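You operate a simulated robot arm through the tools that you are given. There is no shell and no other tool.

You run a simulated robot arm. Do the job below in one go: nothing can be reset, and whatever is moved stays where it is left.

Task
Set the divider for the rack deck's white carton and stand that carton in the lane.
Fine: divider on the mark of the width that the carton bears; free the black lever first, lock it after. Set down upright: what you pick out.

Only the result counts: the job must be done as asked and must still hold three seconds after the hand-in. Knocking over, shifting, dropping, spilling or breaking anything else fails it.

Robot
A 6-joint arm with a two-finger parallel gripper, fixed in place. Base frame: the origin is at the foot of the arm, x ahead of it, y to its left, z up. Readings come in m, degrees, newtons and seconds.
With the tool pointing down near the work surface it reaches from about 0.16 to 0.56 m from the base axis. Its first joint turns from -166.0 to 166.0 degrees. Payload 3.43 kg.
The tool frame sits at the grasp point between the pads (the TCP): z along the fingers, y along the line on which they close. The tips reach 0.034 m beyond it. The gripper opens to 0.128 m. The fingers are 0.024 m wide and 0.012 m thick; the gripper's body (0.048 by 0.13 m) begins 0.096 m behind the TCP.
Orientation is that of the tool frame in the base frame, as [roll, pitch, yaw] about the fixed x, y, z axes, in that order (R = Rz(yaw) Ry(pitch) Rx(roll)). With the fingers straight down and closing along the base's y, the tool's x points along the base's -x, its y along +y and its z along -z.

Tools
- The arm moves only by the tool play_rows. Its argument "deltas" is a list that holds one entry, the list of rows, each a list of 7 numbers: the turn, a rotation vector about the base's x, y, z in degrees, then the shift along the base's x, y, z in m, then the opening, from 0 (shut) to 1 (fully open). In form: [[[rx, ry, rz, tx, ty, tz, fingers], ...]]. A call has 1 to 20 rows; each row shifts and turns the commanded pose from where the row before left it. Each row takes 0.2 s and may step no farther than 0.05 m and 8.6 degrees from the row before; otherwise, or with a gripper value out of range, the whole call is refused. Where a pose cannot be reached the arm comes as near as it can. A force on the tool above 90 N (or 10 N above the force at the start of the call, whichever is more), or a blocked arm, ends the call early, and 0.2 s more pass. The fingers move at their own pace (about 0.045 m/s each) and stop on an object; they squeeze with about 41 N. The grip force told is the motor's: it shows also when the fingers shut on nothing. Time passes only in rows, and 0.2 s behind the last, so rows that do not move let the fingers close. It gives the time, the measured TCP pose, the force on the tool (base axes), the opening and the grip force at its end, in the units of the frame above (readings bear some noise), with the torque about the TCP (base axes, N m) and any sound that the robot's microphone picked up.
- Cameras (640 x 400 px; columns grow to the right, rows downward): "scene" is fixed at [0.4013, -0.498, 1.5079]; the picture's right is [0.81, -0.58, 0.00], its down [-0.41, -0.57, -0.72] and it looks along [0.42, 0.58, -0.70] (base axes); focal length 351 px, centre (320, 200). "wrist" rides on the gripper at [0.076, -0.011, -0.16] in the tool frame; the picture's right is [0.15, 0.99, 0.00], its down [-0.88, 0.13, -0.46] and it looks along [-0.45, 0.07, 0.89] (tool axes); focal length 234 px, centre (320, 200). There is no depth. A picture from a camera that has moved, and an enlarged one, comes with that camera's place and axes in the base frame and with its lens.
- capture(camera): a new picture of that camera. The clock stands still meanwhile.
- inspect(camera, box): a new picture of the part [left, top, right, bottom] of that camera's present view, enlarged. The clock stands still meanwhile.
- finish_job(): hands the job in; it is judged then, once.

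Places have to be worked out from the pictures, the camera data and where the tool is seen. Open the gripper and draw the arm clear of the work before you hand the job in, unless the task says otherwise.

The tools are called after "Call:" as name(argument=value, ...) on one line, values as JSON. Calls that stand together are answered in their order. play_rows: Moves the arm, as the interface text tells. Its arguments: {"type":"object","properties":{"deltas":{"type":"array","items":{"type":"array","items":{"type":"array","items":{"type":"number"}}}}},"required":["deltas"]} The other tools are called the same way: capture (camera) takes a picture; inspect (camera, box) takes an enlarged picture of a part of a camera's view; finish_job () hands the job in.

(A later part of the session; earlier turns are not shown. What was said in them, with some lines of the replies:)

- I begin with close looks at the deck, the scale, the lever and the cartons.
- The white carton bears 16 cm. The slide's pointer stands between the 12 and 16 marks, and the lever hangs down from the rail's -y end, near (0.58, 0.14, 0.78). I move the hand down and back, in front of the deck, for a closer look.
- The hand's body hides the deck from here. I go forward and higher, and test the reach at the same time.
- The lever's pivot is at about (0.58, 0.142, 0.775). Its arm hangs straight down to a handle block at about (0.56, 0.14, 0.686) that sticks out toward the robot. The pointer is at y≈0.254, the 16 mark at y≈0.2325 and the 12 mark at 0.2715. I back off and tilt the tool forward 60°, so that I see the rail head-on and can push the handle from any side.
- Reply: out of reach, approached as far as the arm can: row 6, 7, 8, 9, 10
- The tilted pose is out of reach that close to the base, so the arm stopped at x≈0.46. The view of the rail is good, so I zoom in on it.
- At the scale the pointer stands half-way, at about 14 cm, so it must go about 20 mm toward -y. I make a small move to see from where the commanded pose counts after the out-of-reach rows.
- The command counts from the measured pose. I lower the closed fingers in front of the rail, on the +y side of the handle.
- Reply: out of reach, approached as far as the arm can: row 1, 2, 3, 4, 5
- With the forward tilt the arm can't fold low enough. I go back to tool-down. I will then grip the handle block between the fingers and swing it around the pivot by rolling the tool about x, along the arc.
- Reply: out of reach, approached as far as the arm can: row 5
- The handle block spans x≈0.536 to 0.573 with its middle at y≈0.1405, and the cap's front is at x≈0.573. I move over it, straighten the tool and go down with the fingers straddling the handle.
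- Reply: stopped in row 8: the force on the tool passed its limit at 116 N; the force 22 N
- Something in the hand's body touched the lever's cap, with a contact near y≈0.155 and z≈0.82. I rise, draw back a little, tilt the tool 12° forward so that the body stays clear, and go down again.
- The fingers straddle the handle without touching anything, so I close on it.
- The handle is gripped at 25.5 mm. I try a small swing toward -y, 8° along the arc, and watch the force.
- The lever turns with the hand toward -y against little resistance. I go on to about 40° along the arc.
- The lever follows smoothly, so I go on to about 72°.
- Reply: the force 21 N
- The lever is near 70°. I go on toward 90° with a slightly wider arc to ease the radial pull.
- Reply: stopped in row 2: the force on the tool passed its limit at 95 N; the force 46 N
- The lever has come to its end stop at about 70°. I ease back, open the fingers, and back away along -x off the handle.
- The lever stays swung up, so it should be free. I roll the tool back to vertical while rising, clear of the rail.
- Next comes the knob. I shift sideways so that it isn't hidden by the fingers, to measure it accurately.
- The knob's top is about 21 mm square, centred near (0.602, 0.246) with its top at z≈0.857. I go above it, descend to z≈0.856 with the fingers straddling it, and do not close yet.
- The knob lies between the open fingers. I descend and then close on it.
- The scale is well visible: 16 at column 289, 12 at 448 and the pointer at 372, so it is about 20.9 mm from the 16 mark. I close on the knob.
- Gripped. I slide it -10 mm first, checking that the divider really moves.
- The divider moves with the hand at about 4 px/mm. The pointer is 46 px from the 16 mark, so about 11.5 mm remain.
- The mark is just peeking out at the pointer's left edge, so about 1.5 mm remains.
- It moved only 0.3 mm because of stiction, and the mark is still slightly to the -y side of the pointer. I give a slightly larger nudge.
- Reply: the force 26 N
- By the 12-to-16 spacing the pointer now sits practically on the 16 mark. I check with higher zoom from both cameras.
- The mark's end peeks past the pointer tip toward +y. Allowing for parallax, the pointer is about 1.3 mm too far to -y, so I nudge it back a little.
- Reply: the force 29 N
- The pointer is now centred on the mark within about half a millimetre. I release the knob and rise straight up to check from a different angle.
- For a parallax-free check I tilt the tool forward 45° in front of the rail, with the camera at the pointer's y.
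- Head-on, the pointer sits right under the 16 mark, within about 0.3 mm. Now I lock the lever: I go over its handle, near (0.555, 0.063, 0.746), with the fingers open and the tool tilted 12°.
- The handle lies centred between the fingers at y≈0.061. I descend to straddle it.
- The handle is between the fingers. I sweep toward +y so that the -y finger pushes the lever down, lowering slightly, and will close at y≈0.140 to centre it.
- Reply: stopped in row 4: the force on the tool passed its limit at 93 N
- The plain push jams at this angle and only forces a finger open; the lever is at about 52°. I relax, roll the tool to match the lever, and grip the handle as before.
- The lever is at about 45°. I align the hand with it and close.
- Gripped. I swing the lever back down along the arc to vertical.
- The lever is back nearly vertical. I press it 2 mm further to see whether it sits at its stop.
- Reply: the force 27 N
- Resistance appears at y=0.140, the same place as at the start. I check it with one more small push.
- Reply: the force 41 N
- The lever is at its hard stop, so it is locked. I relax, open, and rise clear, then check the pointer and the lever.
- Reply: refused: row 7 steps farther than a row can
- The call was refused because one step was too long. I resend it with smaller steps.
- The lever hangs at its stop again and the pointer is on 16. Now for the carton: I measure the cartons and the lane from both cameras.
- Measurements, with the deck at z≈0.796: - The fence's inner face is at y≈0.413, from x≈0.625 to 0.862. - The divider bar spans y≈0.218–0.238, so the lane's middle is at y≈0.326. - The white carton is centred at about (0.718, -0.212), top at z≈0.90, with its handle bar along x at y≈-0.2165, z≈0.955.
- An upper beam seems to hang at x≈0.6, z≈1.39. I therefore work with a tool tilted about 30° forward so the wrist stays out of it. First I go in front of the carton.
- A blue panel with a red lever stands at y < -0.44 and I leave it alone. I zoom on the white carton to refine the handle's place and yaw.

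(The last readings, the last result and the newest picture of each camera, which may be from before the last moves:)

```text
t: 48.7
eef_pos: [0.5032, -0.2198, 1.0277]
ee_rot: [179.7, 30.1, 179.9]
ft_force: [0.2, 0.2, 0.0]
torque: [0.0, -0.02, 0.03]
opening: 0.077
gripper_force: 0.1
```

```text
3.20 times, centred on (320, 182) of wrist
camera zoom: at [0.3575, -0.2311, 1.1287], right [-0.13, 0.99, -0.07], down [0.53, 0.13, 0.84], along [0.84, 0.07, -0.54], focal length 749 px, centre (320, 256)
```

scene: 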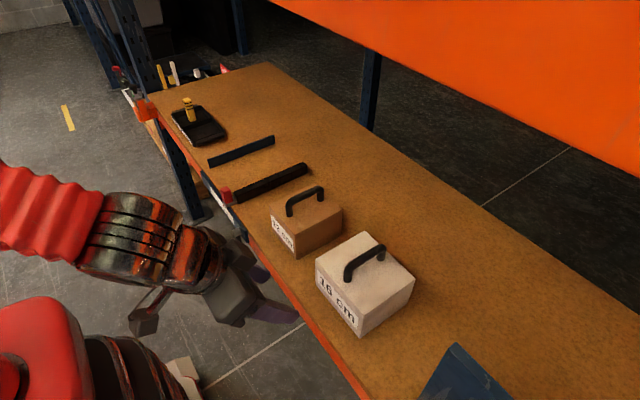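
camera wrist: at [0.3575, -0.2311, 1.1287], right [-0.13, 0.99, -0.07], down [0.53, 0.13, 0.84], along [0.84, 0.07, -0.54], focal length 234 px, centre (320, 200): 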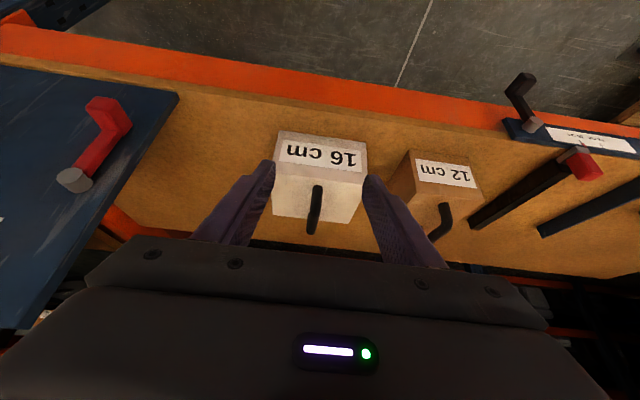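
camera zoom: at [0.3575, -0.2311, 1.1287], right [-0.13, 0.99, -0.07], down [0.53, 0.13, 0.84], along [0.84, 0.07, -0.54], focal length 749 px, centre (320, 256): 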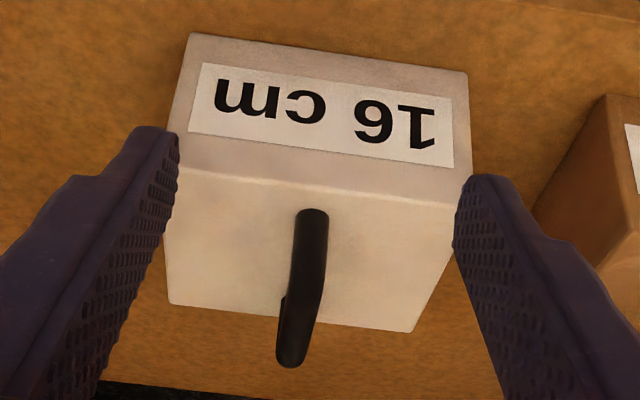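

The refined handle bar is at y≈-0.211, z≈0.951, and the carton is about 16 cm wide with its middle at y≈-0.210. I go forward above the handle.

Call:
play_rows(deltas=[[[0, 0, 0, 0.03, 0.002, 0.002, 0.6], [0, 0, 0, 0.04, 0.002, 0, 0.6], [0, 0, 0, 0.04, 0.002, 0, 0.6], [0, 0, 0, 0.04, 0.002, 0, 0.6], [0, 0, 0, 0.04, 0, 0, 0.6], [0, 0, 0, 0.022, 0, 0, 0.6], [0, 0, 0, 0, 0, 0, 0.6]]])

Call:
capture(camera="wrist")

Call:
capture(camera="scene")

```text
t: 50.3
eef_pos: [0.7165, -0.2088, 1.0306]
ee_rot: [179.7, 30.1, 179.9]
ft_force: [0.4, 1.2, -0.4]
torque: [0.0, -0.02, 0.0]
opening: 0.0765
gripper_force: 0.1
```

```text
taken
camera wrist: at [0.571, -0.2208, 1.1316], right [-0.13, 0.99, -0.07], down [0.53, 0.13, 0.84], along [0.84, 0.07, -0.54], focal length 234 px, centre (320, 200)
```

wrist: 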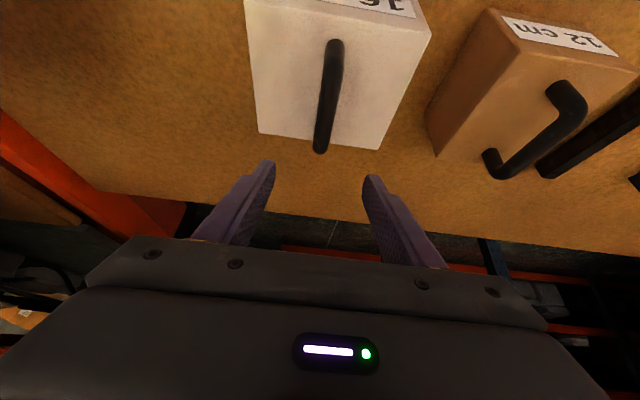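

```text
taken
```

scene: 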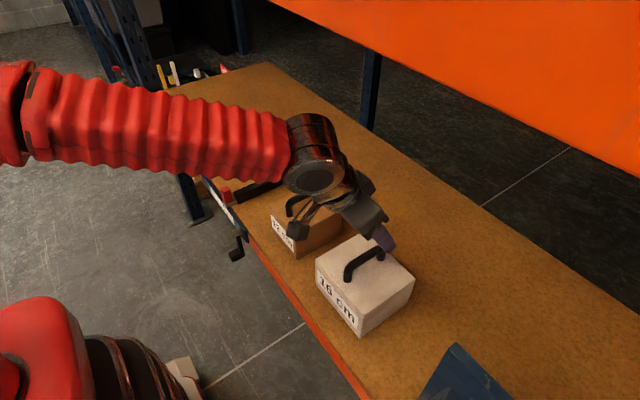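

The handle lies in line at y≈-0.209. I descend to the bar height and stop before closing.

Call:
play_rows(deltas=[[[0, 0, 0, 0.002, 0, -0.03, 0.6], [0, 0, 0, 0, 0, -0.03, 0.6], [0, 0, 0, 0, 0, -0.017, 0.6], [0, 0, 0, 0, 0, 0, 0.6]]])

Call:
capture(camera="wrist")

Call:
inspect(camera="scene", box=[310, 190, 430, 300])

```text
t: 51.3
eef_pos: [0.7209, -0.2082, 0.9557]
ee_rot: [179.8, 30.1, 179.9]
ft_force: [1.0, 0.3, 0.3]
torque: [0.0, -0.01, -0.02]
opening: 0.0769
gripper_force: 0.1
```

```text
taken
camera wrist: at [0.5749, -0.2195, 1.0553], right [-0.13, 0.99, -0.07], down [0.53, 0.13, 0.84], along [0.84, 0.07, -0.54], focal length 234 px, centre (320, 200)
```

wrist: 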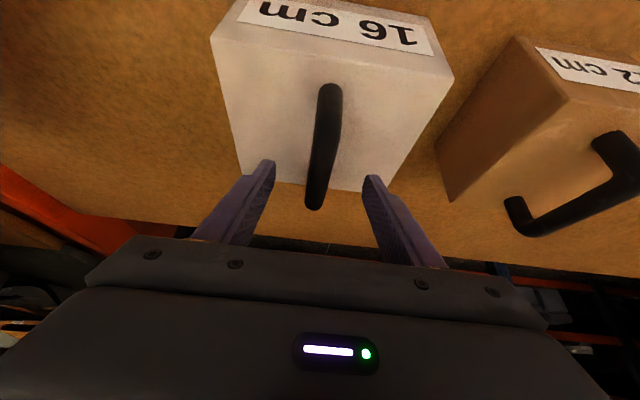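

```text
3.64 times, centred on (370, 245) of scene
camera zoom: at [0.4013, -0.498, 1.5079], right [0.81, -0.58, 0.0], down [-0.41, -0.57, -0.72], along [0.42, 0.58, -0.7], focal length 1276 px, centre (138, 36)
```

zoom: 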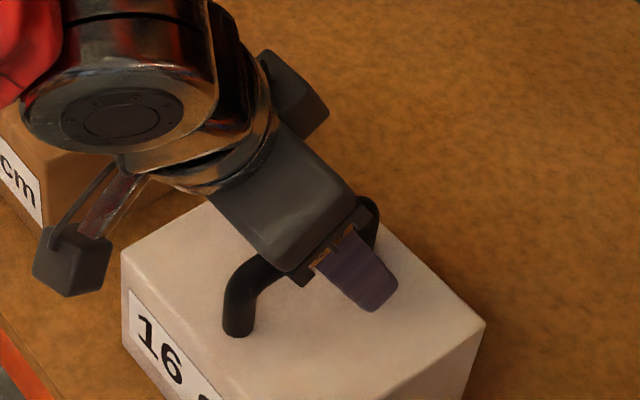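

The fingers straddle the bar without contact, so I close on it.

Call:
play_rows(deltas=[[[0, 0, 0, -0.002, 0, -0.002, 0.3], [0, 0, 0, 0, 0, 0, 0.0], [0, 0, 0, 0, 0, 0, 0.0], [0, 0, 0, 0, 0, 0, 0.0], [0, 0, 0, 0, 0, 0, 0.0], [0, 0, 0, 0, 0, 0, 0.0]]])

Call:
capture(camera="wrist")

```text
t: 52.7
eef_pos: [0.7187, -0.2081, 0.9537]
ee_rot: [179.7, 30.0, 179.9]
ft_force: [0.2, -3.0, 1.0]
torque: [-0.07, -0.08, -0.03]
opening: 0.0176
gripper_force: 40.9
```

```text
taken
camera wrist: at [0.5727, -0.2199, 1.0539], right [-0.13, 0.99, -0.07], down [0.53, 0.13, 0.84], along [0.84, 0.07, -0.54], focal length 234 px, centre (320, 200)
```

wrist: 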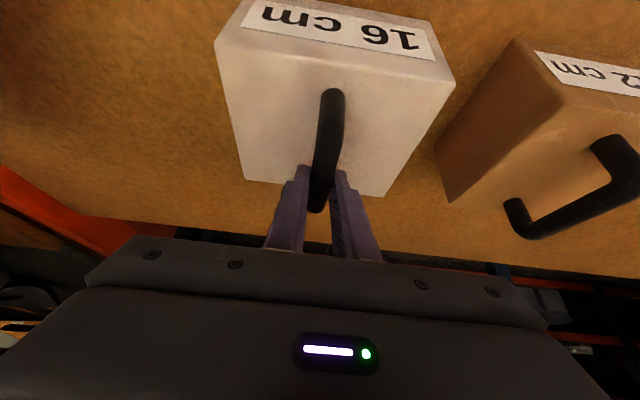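

The bar is held at 17.6 mm. I lift by 20 mm to feel the weight and see whether the carton hangs level.

Call:
play_rows(deltas=[[[0, 0, 0, 0, 0, 0.005, 0.0], [0, 0, 0, 0, 0, 0.007, 0.0], [0, 0, 0, 0, 0, 0.008, 0.0], [0, 0, 0, 0, 0, 0, 0.0]]])

Call:
capture(camera="wrist")

Call:
inspect(camera="scene", box=[300, 210, 430, 345])

```text
t: 53.7
eef_pos: [0.7174, -0.2085, 0.9723]
ee_rot: [179.6, 30.1, 179.9]
ft_force: [0.5, 0.1, -7.1]
torque: [0.01, 0.06, -0.01]
opening: 0.0176
gripper_force: 41.1
```

```text
taken
camera wrist: at [0.572, -0.2205, 1.0729], right [-0.13, 0.99, -0.07], down [0.53, 0.13, 0.84], along [0.84, 0.07, -0.54], focal length 234 px, centre (320, 200)
```

wrist: 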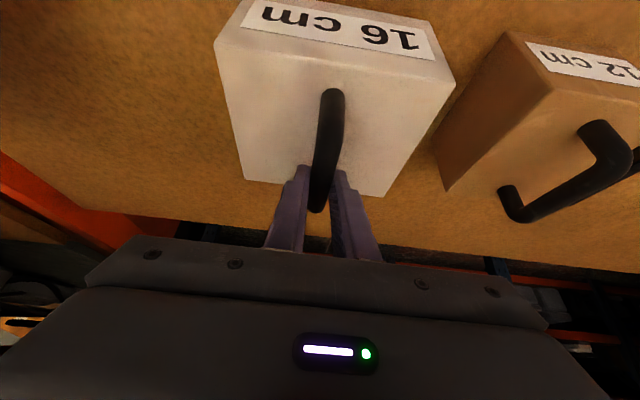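

```text
2.96 times, centred on (365, 278) of scene
camera zoom: at [0.4013, -0.498, 1.5079], right [0.81, -0.58, 0.0], down [-0.41, -0.57, -0.72], along [0.42, 0.58, -0.7], focal length 1040 px, centre (187, -30)
```

zoom: 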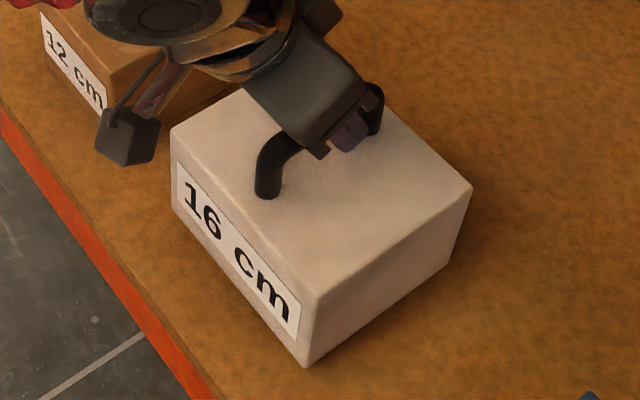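

The carton hangs level and weighs about 0.7 kg. I raise it a bit more and draw it straight out in front of the deck.

Call:
play_rows(deltas=[[[0, 0, 0, 0, 0, 0.015, 0.0], [0, 0, 0, 0, 0, 0.02, 0.0], [0, 0, 0, -0.01, 0, 0.02, 0.0], [0, 0, 0, -0.025, 0, 0.005, 0.0], [0, 0, 0, -0.035, 0, 0, 0.0], [0, 0, 0, -0.035, 0, 0, 0.0], [0, 0, 0, -0.035, 0, 0, 0.0], [0, 0, 0, -0.035, 0, 0, 0.0], [0, 0, 0, -0.025, 0, 0, 0.0], [0, 0, 0, -0.012, 0, 0, 0.0], [0, 0, 0, 0, 0, 0, 0.0]]])

Call:
capture(camera="wrist")

Call:
capture(camera="scene")

```text
t: 56.1
eef_pos: [0.5065, -0.2088, 1.0315]
ee_rot: [179.7, 30.1, 179.9]
ft_force: [-1.2, -0.3, -7.0]
torque: [0.02, 0.03, 0.01]
opening: 0.0172
gripper_force: 41.2
```

```text
taken
camera wrist: at [0.3592, -0.2203, 1.1322], right [-0.13, 0.99, -0.07], down [0.53, 0.13, 0.84], along [0.84, 0.07, -0.54], focal length 234 px, centre (320, 200)
```

wrist: 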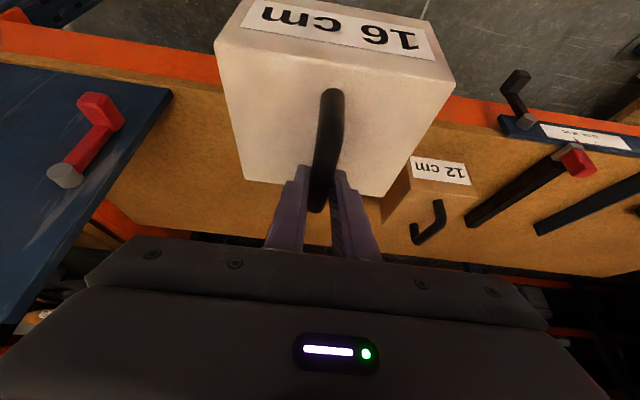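

```text
taken
```

scene: 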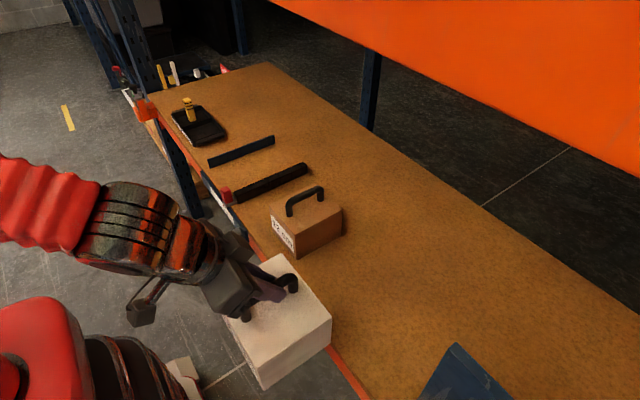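

The carton is in front of the deck with its bottom at about z≈0.873. I sweep it to +y, toward the lane's middle.

Call:
play_rows(deltas=[[[0, 0, 0, 0, 0.015, 0, 0.0], [0, 0, 0, 0, 0.03, 0, 0.0], [0, 0, 0, 0, 0.036, 0, 0.0], [0, 0, 0, 0, 0.036, 0, 0.0], [0, 0, 0, 0, 0.036, 0, 0.0], [0, 0, 0, 0, 0.036, 0, 0.0], [0, 0, 0, 0, 0.036, 0, 0.0], [0, 0, 0, 0, 0.036, 0, 0.0], [0, 0, 0, 0, 0.036, 0, 0.0], [0, 0, 0, 0, 0.036, 0, 0.0], [0, 0, 0, 0, 0.036, 0, 0.0], [0, 0, 0, 0, 0.036, 0, 0.0], [0, 0, 0, 0, 0.036, 0, 0.0], [0, 0, 0, 0, 0.036, 0, 0.0], [0, 0, 0, 0, 0.036, 0, 0.0], [0, 0, 0, 0, 0.023, 0, 0.0], [0, 0, 0, 0, 0, 0, 0.0], [0, 0, 0, 0, 0, 0, 0.0]]])

Call:
capture(camera="wrist")

Call:
capture(camera="scene")

```text
t: 59.9
eef_pos: [0.5078, 0.3292, 1.0337]
ee_rot: [179.7, 30.1, 180.0]
ft_force: [0.4, -0.2, -7.4]
torque: [0.01, 0.01, 0.01]
opening: 0.0176
gripper_force: 40.8
```

```text
taken
camera wrist: at [0.3601, 0.3176, 1.1335], right [-0.13, 0.99, -0.07], down [0.53, 0.13, 0.84], along [0.84, 0.07, -0.54], focal length 234 px, centre (320, 200)
```

wrist: 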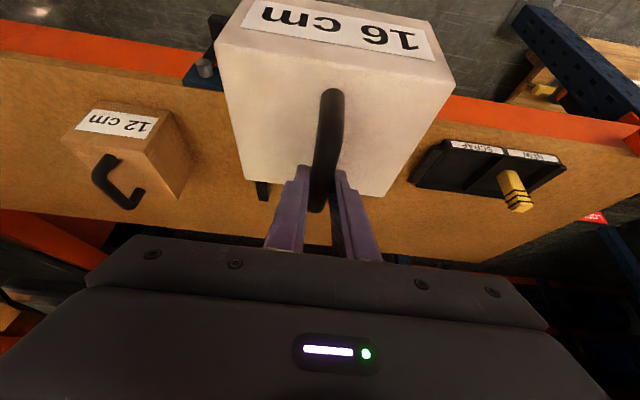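

```text
taken
```

scene: 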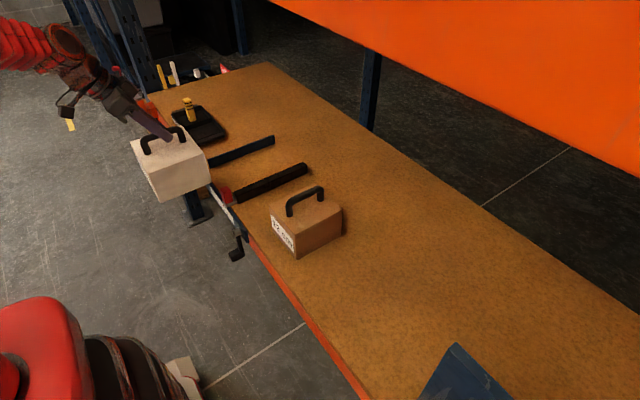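

I move forward over the lane at the same height, with the bottom at about z≈0.876 above the fence and divider.

Call:
play_rows(deltas=[[[0, 0, 0, 0.015, 0, 0, 0.0], [0, 0, 0, 0.03, 0, 0, 0.0], [0, 0, 0, 0.035, -0.001, 0, 0.0], [0, 0, 0, 0.035, 0, 0, 0.0], [0, 0, 0, 0.035, 0, 0, 0.0], [0, 0, 0, 0.03, 0, 0, 0.0], [0, 0, 0, 0.02, 0, 0, 0.0], [0, 0, 0, 0.005, 0, 0, 0.0], [0, 0, 0, 0, 0, 0, 0.0], [0, 0, 0, 0, 0, 0, 0.0]]])

Call:
capture(camera="wrist")

Call:
capture(camera="scene")

Call:
inspect(camera="scene", box=[190, 90, 320, 215])

```text
t: 62.1
eef_pos: [0.7132, 0.3264, 1.0325]
ee_rot: [179.7, 30.1, 179.9]
ft_force: [0.5, 0.2, -7.2]
torque: [0.03, 0.02, 0.02]
opening: 0.0175
gripper_force: 40.9
```

```text
taken
camera wrist: at [0.567, 0.3149, 1.133], right [-0.13, 0.99, -0.07], down [0.53, 0.13, 0.84], along [0.84, 0.07, -0.54], focal length 234 px, centre (320, 200)
```

wrist: 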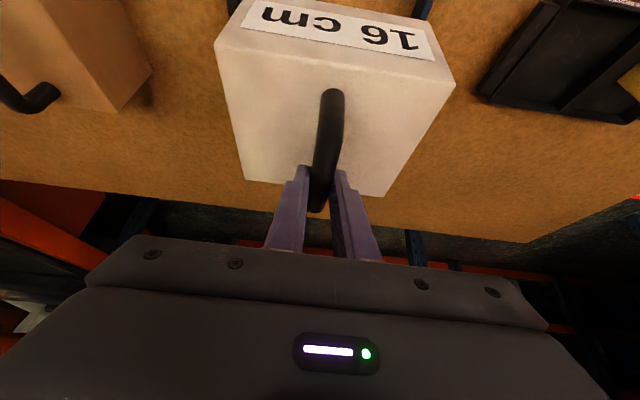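

```text
taken
```

scene: 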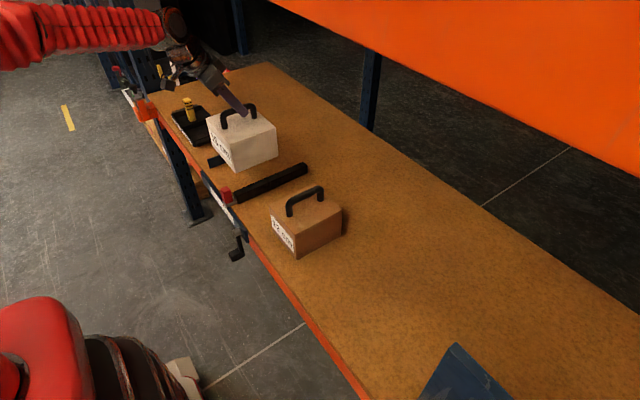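

```text
3.20 times, centred on (255, 152) of scene
camera zoom: at [0.4013, -0.498, 1.5079], right [0.81, -0.58, 0.0], down [-0.41, -0.57, -0.72], along [0.42, 0.58, -0.7], focal length 1123 px, centre (528, 352)
```

zoom: 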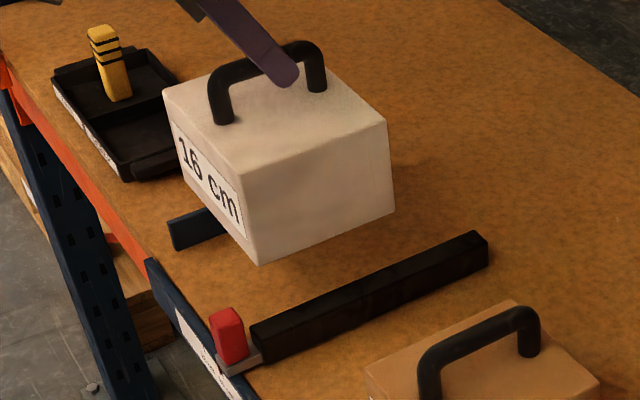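

The carton's sides work out to y≈0.244 and 0.406, between the divider at 0.238 and the fence at 0.413. I lower to just above the bars and check.

Call:
play_rows(deltas=[[[0, 0, 0, 0, 0, -0.012, 0.0], [0, 0, 0, 0, 0, -0.015, 0.0], [0, 0, 0, 0, 0, -0.012, 0.0], [0, 0, 0, 0, 0, 0, 0.0], [0, 0, 0, 0, 0, 0, 0.0]]])

Call:
inspect(camera="scene", box=[195, 120, 320, 205])

Call:
inspect(camera="wrist", box=[180, 0, 500, 200])

```text
t: 63.3
eef_pos: [0.7129, 0.3284, 0.9947]
ee_rot: [179.7, 30.2, 180.0]
ft_force: [-0.1, 0.1, -7.4]
torque: [-0.02, -0.01, -0.01]
opening: 0.0173
gripper_force: 41.3
```

```text
4.71 times, centred on (258, 162) of scene
camera zoom: at [0.4013, -0.498, 1.5079], right [0.81, -0.58, 0.0], down [-0.41, -0.57, -0.72], along [0.42, 0.58, -0.7], focal length 1652 px, centre (614, 376)
```

zoom: 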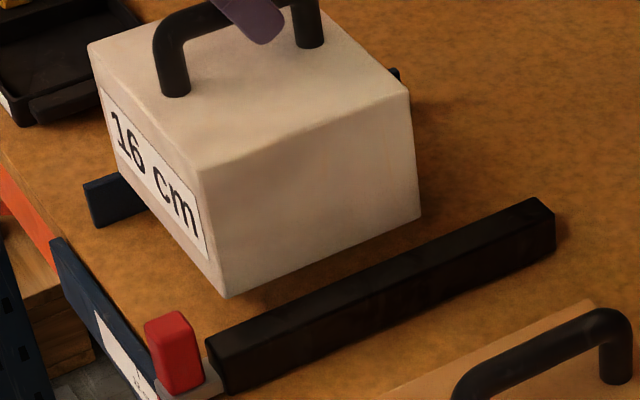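

```text
2.00 times, centred on (340, 100) of wrist
camera zoom: at [0.5658, 0.3162, 1.0949], right [-0.13, 0.99, -0.07], down [0.53, 0.13, 0.84], along [0.84, 0.07, -0.54], focal length 468 px, centre (280, 400)
```

zoom: 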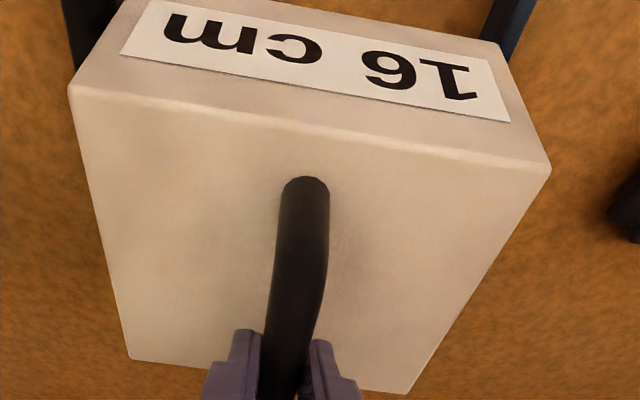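

The fence side clears by about 6 mm and the divider side by more. I shift 3 mm toward -y to centre it, then lower toward the deck in small steps.

Call:
play_rows(deltas=[[[0, 0, 0, 0, -0.003, 0, 0.0], [0, 0, 0, 0, -0.001, -0.008, 0.0], [0, 0, 0, 0, 0, -0.01, 0.0], [0, 0, 0, 0, 0, -0.01, 0.0], [0, 0, 0, 0, 0, -0.007, 0.0], [0, 0, 0, 0, 0, 0, 0.0]]])

Call:
inspect(camera="scene", box=[195, 120, 320, 205])

```text
t: 64.7
eef_pos: [0.7116, 0.3239, 0.9591]
ee_rot: [179.7, 30.1, 179.9]
ft_force: [0.0, -0.8, -7.2]
torque: [0.03, 0.02, 0.03]
opening: 0.0173
gripper_force: 41.0
```

```text
4.71 times, centred on (258, 162) of scene
camera zoom: at [0.4013, -0.498, 1.5079], right [0.81, -0.58, 0.0], down [-0.41, -0.57, -0.72], along [0.42, 0.58, -0.7], focal length 1652 px, centre (614, 376)
```

zoom: 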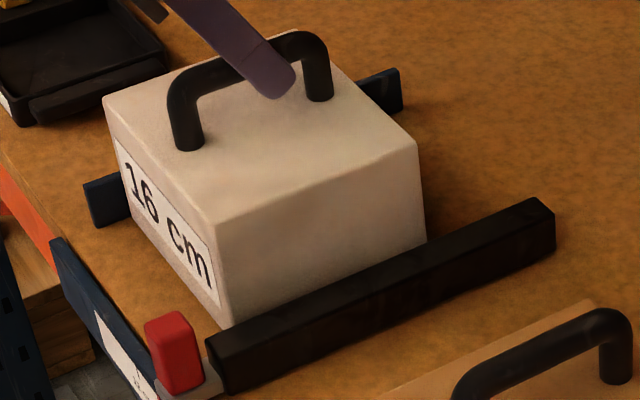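

The carton is down between the bars without side force and about 5 mm above the deck. I lower the rest gently.

Call:
play_rows(deltas=[[[0, 0, 0, 0, 0, -0.002, 0.0], [0, 0, 0, 0, 0, -0.002, 0.0], [0, 0, 0, 0, 0, 0, 0.0]]])

```text
t: 65.5
eef_pos: [0.7102, 0.3216, 0.9539]
ee_rot: [179.7, 30.1, 179.9]
ft_force: [0.2, 0.8, -5.6]
torque: [0.0, -0.01, -0.01]
opening: 0.0171
gripper_force: 40.8
```

Call:
play_rows(deltas=[[[0, 0, 0, 0, 0, -0.0015, 0.0], [0, 0, 0, 0, 0, 0, 0.0]]])

```text
t: 66.1
eef_pos: [0.7118, 0.3229, 0.9538]
ee_rot: [179.7, 30.2, 179.9]
ft_force: [-1.0, -1.8, 1.9]
torque: [-0.06, 0.64, 0.1]
opening: 0.0173
gripper_force: 41.0
```

The vertical force has turned, so the carton rests on the deck. I open the fingers.

Call:
play_rows(deltas=[[[0, 0, 0, 0, 0, 0, 0.2], [0, 0, 0, 0, 0, 0, 0.4], [0, 0, 0, 0, 0, 0, 0.5], [0, 0, 0, 0, 0, 0, 0.5], [0, 0, 0, 0, 0, 0, 0.5]]])

Call:
capture(camera="wrist")

Call:
inspect(camera="scene", box=[195, 120, 320, 205])

```text
t: 67.3
eef_pos: [0.7113, 0.3227, 0.9535]
ee_rot: [179.7, 30.0, 179.9]
ft_force: [0.9, 0.2, -0.6]
torque: [-0.01, 0.04, 0.01]
opening: 0.0641
gripper_force: 0.1
```

```text
taken
camera wrist: at [0.5653, 0.3114, 1.0533], right [-0.13, 0.99, -0.07], down [0.53, 0.13, 0.84], along [0.84, 0.07, -0.54], focal length 234 px, centre (320, 200)
```

wrist: 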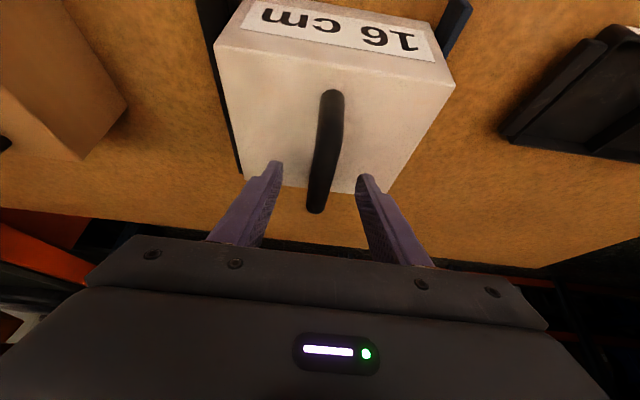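

```text
4.71 times, centred on (258, 162) of scene
camera zoom: at [0.4013, -0.498, 1.5079], right [0.81, -0.58, 0.0], down [-0.41, -0.57, -0.72], along [0.42, 0.58, -0.7], focal length 1652 px, centre (614, 376)
```

zoom: 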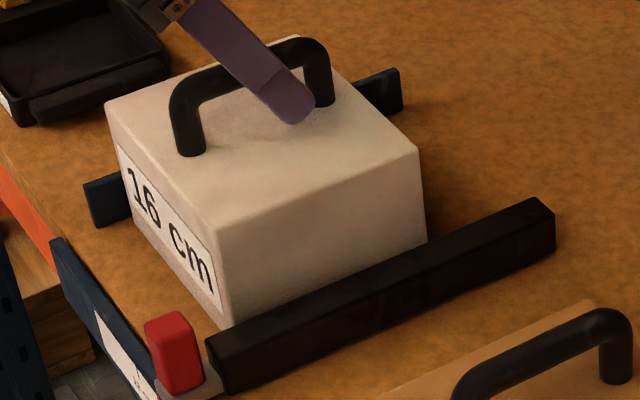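

The carton stands upright between the fence and the divider. I rise straight off the handle, draw the arm back in front of the deck, and look again.

Call:
play_rows(deltas=[[[0, 0, 0, 0, 0, 0.015, 0.5], [0, 0, 0, 0, 0, 0.03, 0.5], [0, 0, 0, 0, 0, 0.035, 0.5], [0, 0, 0, -0.03, 0, 0.01, 0.5], [0, 0, 0, -0.04, 0, 0, 0.5], [0, 0, 0, -0.04, 0, 0, 0.5], [0, 0, 0, -0.04, 0, 0, 0.5], [0, 0, 0, -0.03, 0, 0, 0.5], [0, -6, 0, -0.01, -0.02, 0, 0.5], [0, -6, 0, 0, -0.03, 0, 0.5], [0, 0, 0, 0, -0.03, 0, 0.5], [0, 0, 0, 0, 0, 0, 0.5]]])

Call:
capture(camera="wrist")

Call:
capture(camera="scene")

Call:
inspect(camera="wrist", box=[230, 60, 430, 185])

Call:
inspect(camera="scene", box=[190, 130, 330, 265])

```text
t: 69.9
eef_pos: [0.5225, 0.2436, 1.043]
ee_rot: [179.6, 42.1, 179.9]
ft_force: [0.5, 0.2, 0.1]
torque: [-0.02, -0.02, 0.01]
opening: 0.0641
gripper_force: 0.0
```

```text
taken
camera wrist: at [0.3591, 0.2322, 1.1116], right [-0.11, 0.99, -0.09], down [0.35, 0.13, 0.93], along [0.93, 0.07, -0.36], focal length 234 px, centre (320, 200)
```

wrist: 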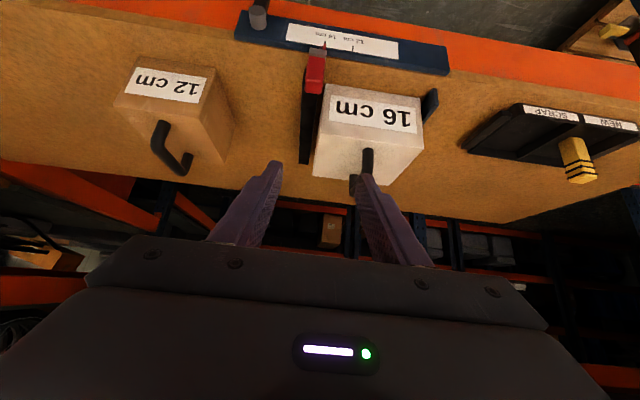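

```text
taken
```

scene: 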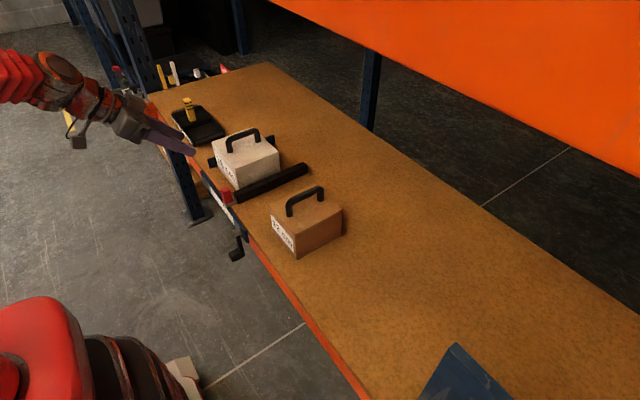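

```text
3.20 times, centred on (330, 122) of wrist
camera zoom: at [0.3591, 0.2322, 1.1116], right [-0.11, 0.99, -0.09], down [0.35, 0.13, 0.93], along [0.93, 0.07, -0.36], focal length 749 px, centre (288, 448)
```

zoom: 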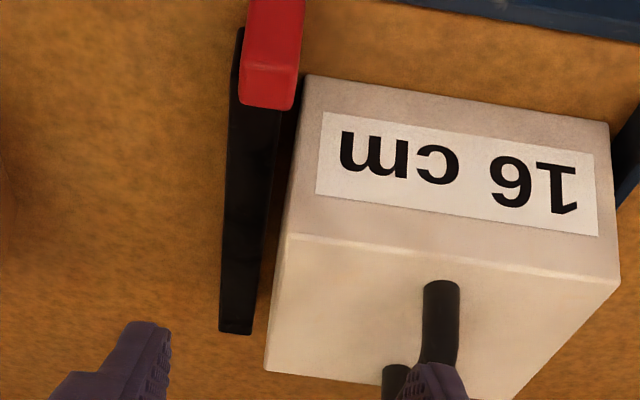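

```text
2.96 times, centred on (260, 198) of scene
camera zoom: at [0.4013, -0.498, 1.5079], right [0.81, -0.58, 0.0], down [-0.41, -0.57, -0.72], along [0.42, 0.58, -0.7], focal length 1040 px, centre (498, 207)
```

zoom: 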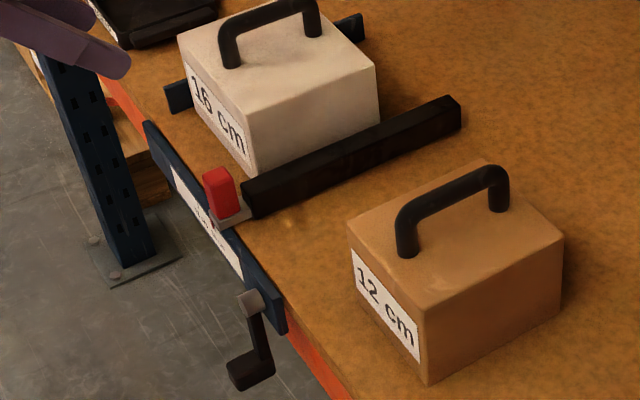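

The carton stands in the lane, the lever is down and the brown carton hasn't moved. I make one last check of the pointer, then withdraw farther.

Call:
inspect(camera="wrist", box=[270, 10, 366, 70])

Call:
play_rows(deltas=[[[0, 6, 0, -0.01, -0.01, 0.03, 0.5], [0, 6, 0, -0.01, -0.01, 0.03, 0.5], [0, 6, 0, -0.01, -0.01, 0.02, 0.5], [0, 6, 0, -0.01, -0.01, 0, 0.5], [0, 6, 0, -0.01, -0.01, 0, 0.5], [0, 6, 0, -0.01, -0.01, 0, 0.5], [0, 6, 0, -0.01, 0, 0, 0.5], [0, 0, 0, 0, 0, 0, 0.5]]])

Call:
capture(camera="scene")

```text
6.67 times, centred on (318, 40) of wrist
camera zoom: at [0.3591, 0.2322, 1.1116], right [-0.11, 0.99, -0.09], down [0.35, 0.13, 0.93], along [0.93, 0.07, -0.36], focal length 1561 px, centre (333, 1267)
```

zoom: 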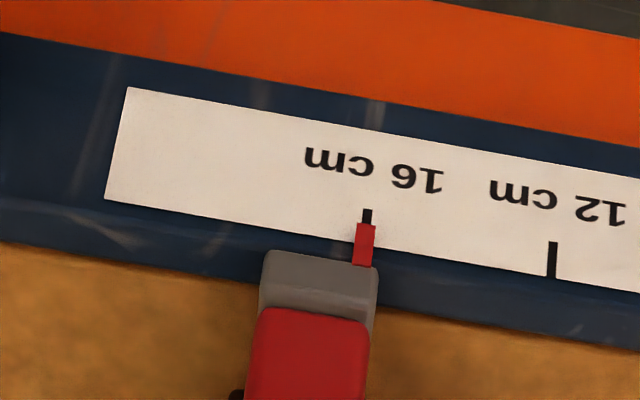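

```text
t: 71.7
eef_pos: [0.4508, 0.1831, 1.1209]
ee_rot: [179.7, 0.0, 180.0]
ft_force: [0.1, -0.2, 0.0]
torque: [-0.01, -0.02, -0.02]
opening: 0.064
gripper_force: 0.1
```

```text
taken
```

scene: 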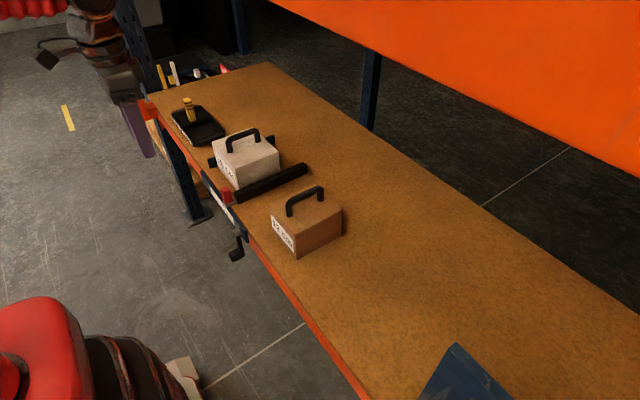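

The pointer is on the 16 cm mark, the lever is locked down, and the white carton stands upright in the lane. The arm is clear with the gripper open, so I hand the job in.

Call:
finish_job()

```text
The job is handed in.
```

The divider is set to 16 cm, the width on the white carton, and the carton stands upright in the lane. I handed the job in and have not seen the verdict.

- **Divider:** I freed the black lever, slid the divider from about 14 cm to the 16 cm mark, and swung the lever back down to its stop. In the last head-on view the pointer was within about half a millimetre of the mark.
- **Carton:** it rests on the deck between the fence and the divider, by my estimate with about 1 cm of clearance on each side. It showed no lean after I let go.
- **Rest of the deck:** the brown carton, the tray and the blue panel looked unmoved in the final picture. The hand did bump the lever's cap once, at about 116 N, before I gripped the handle. The lever worked normally afterwards.
- **Arm:** it is drawn clear of the work with the gripper open.
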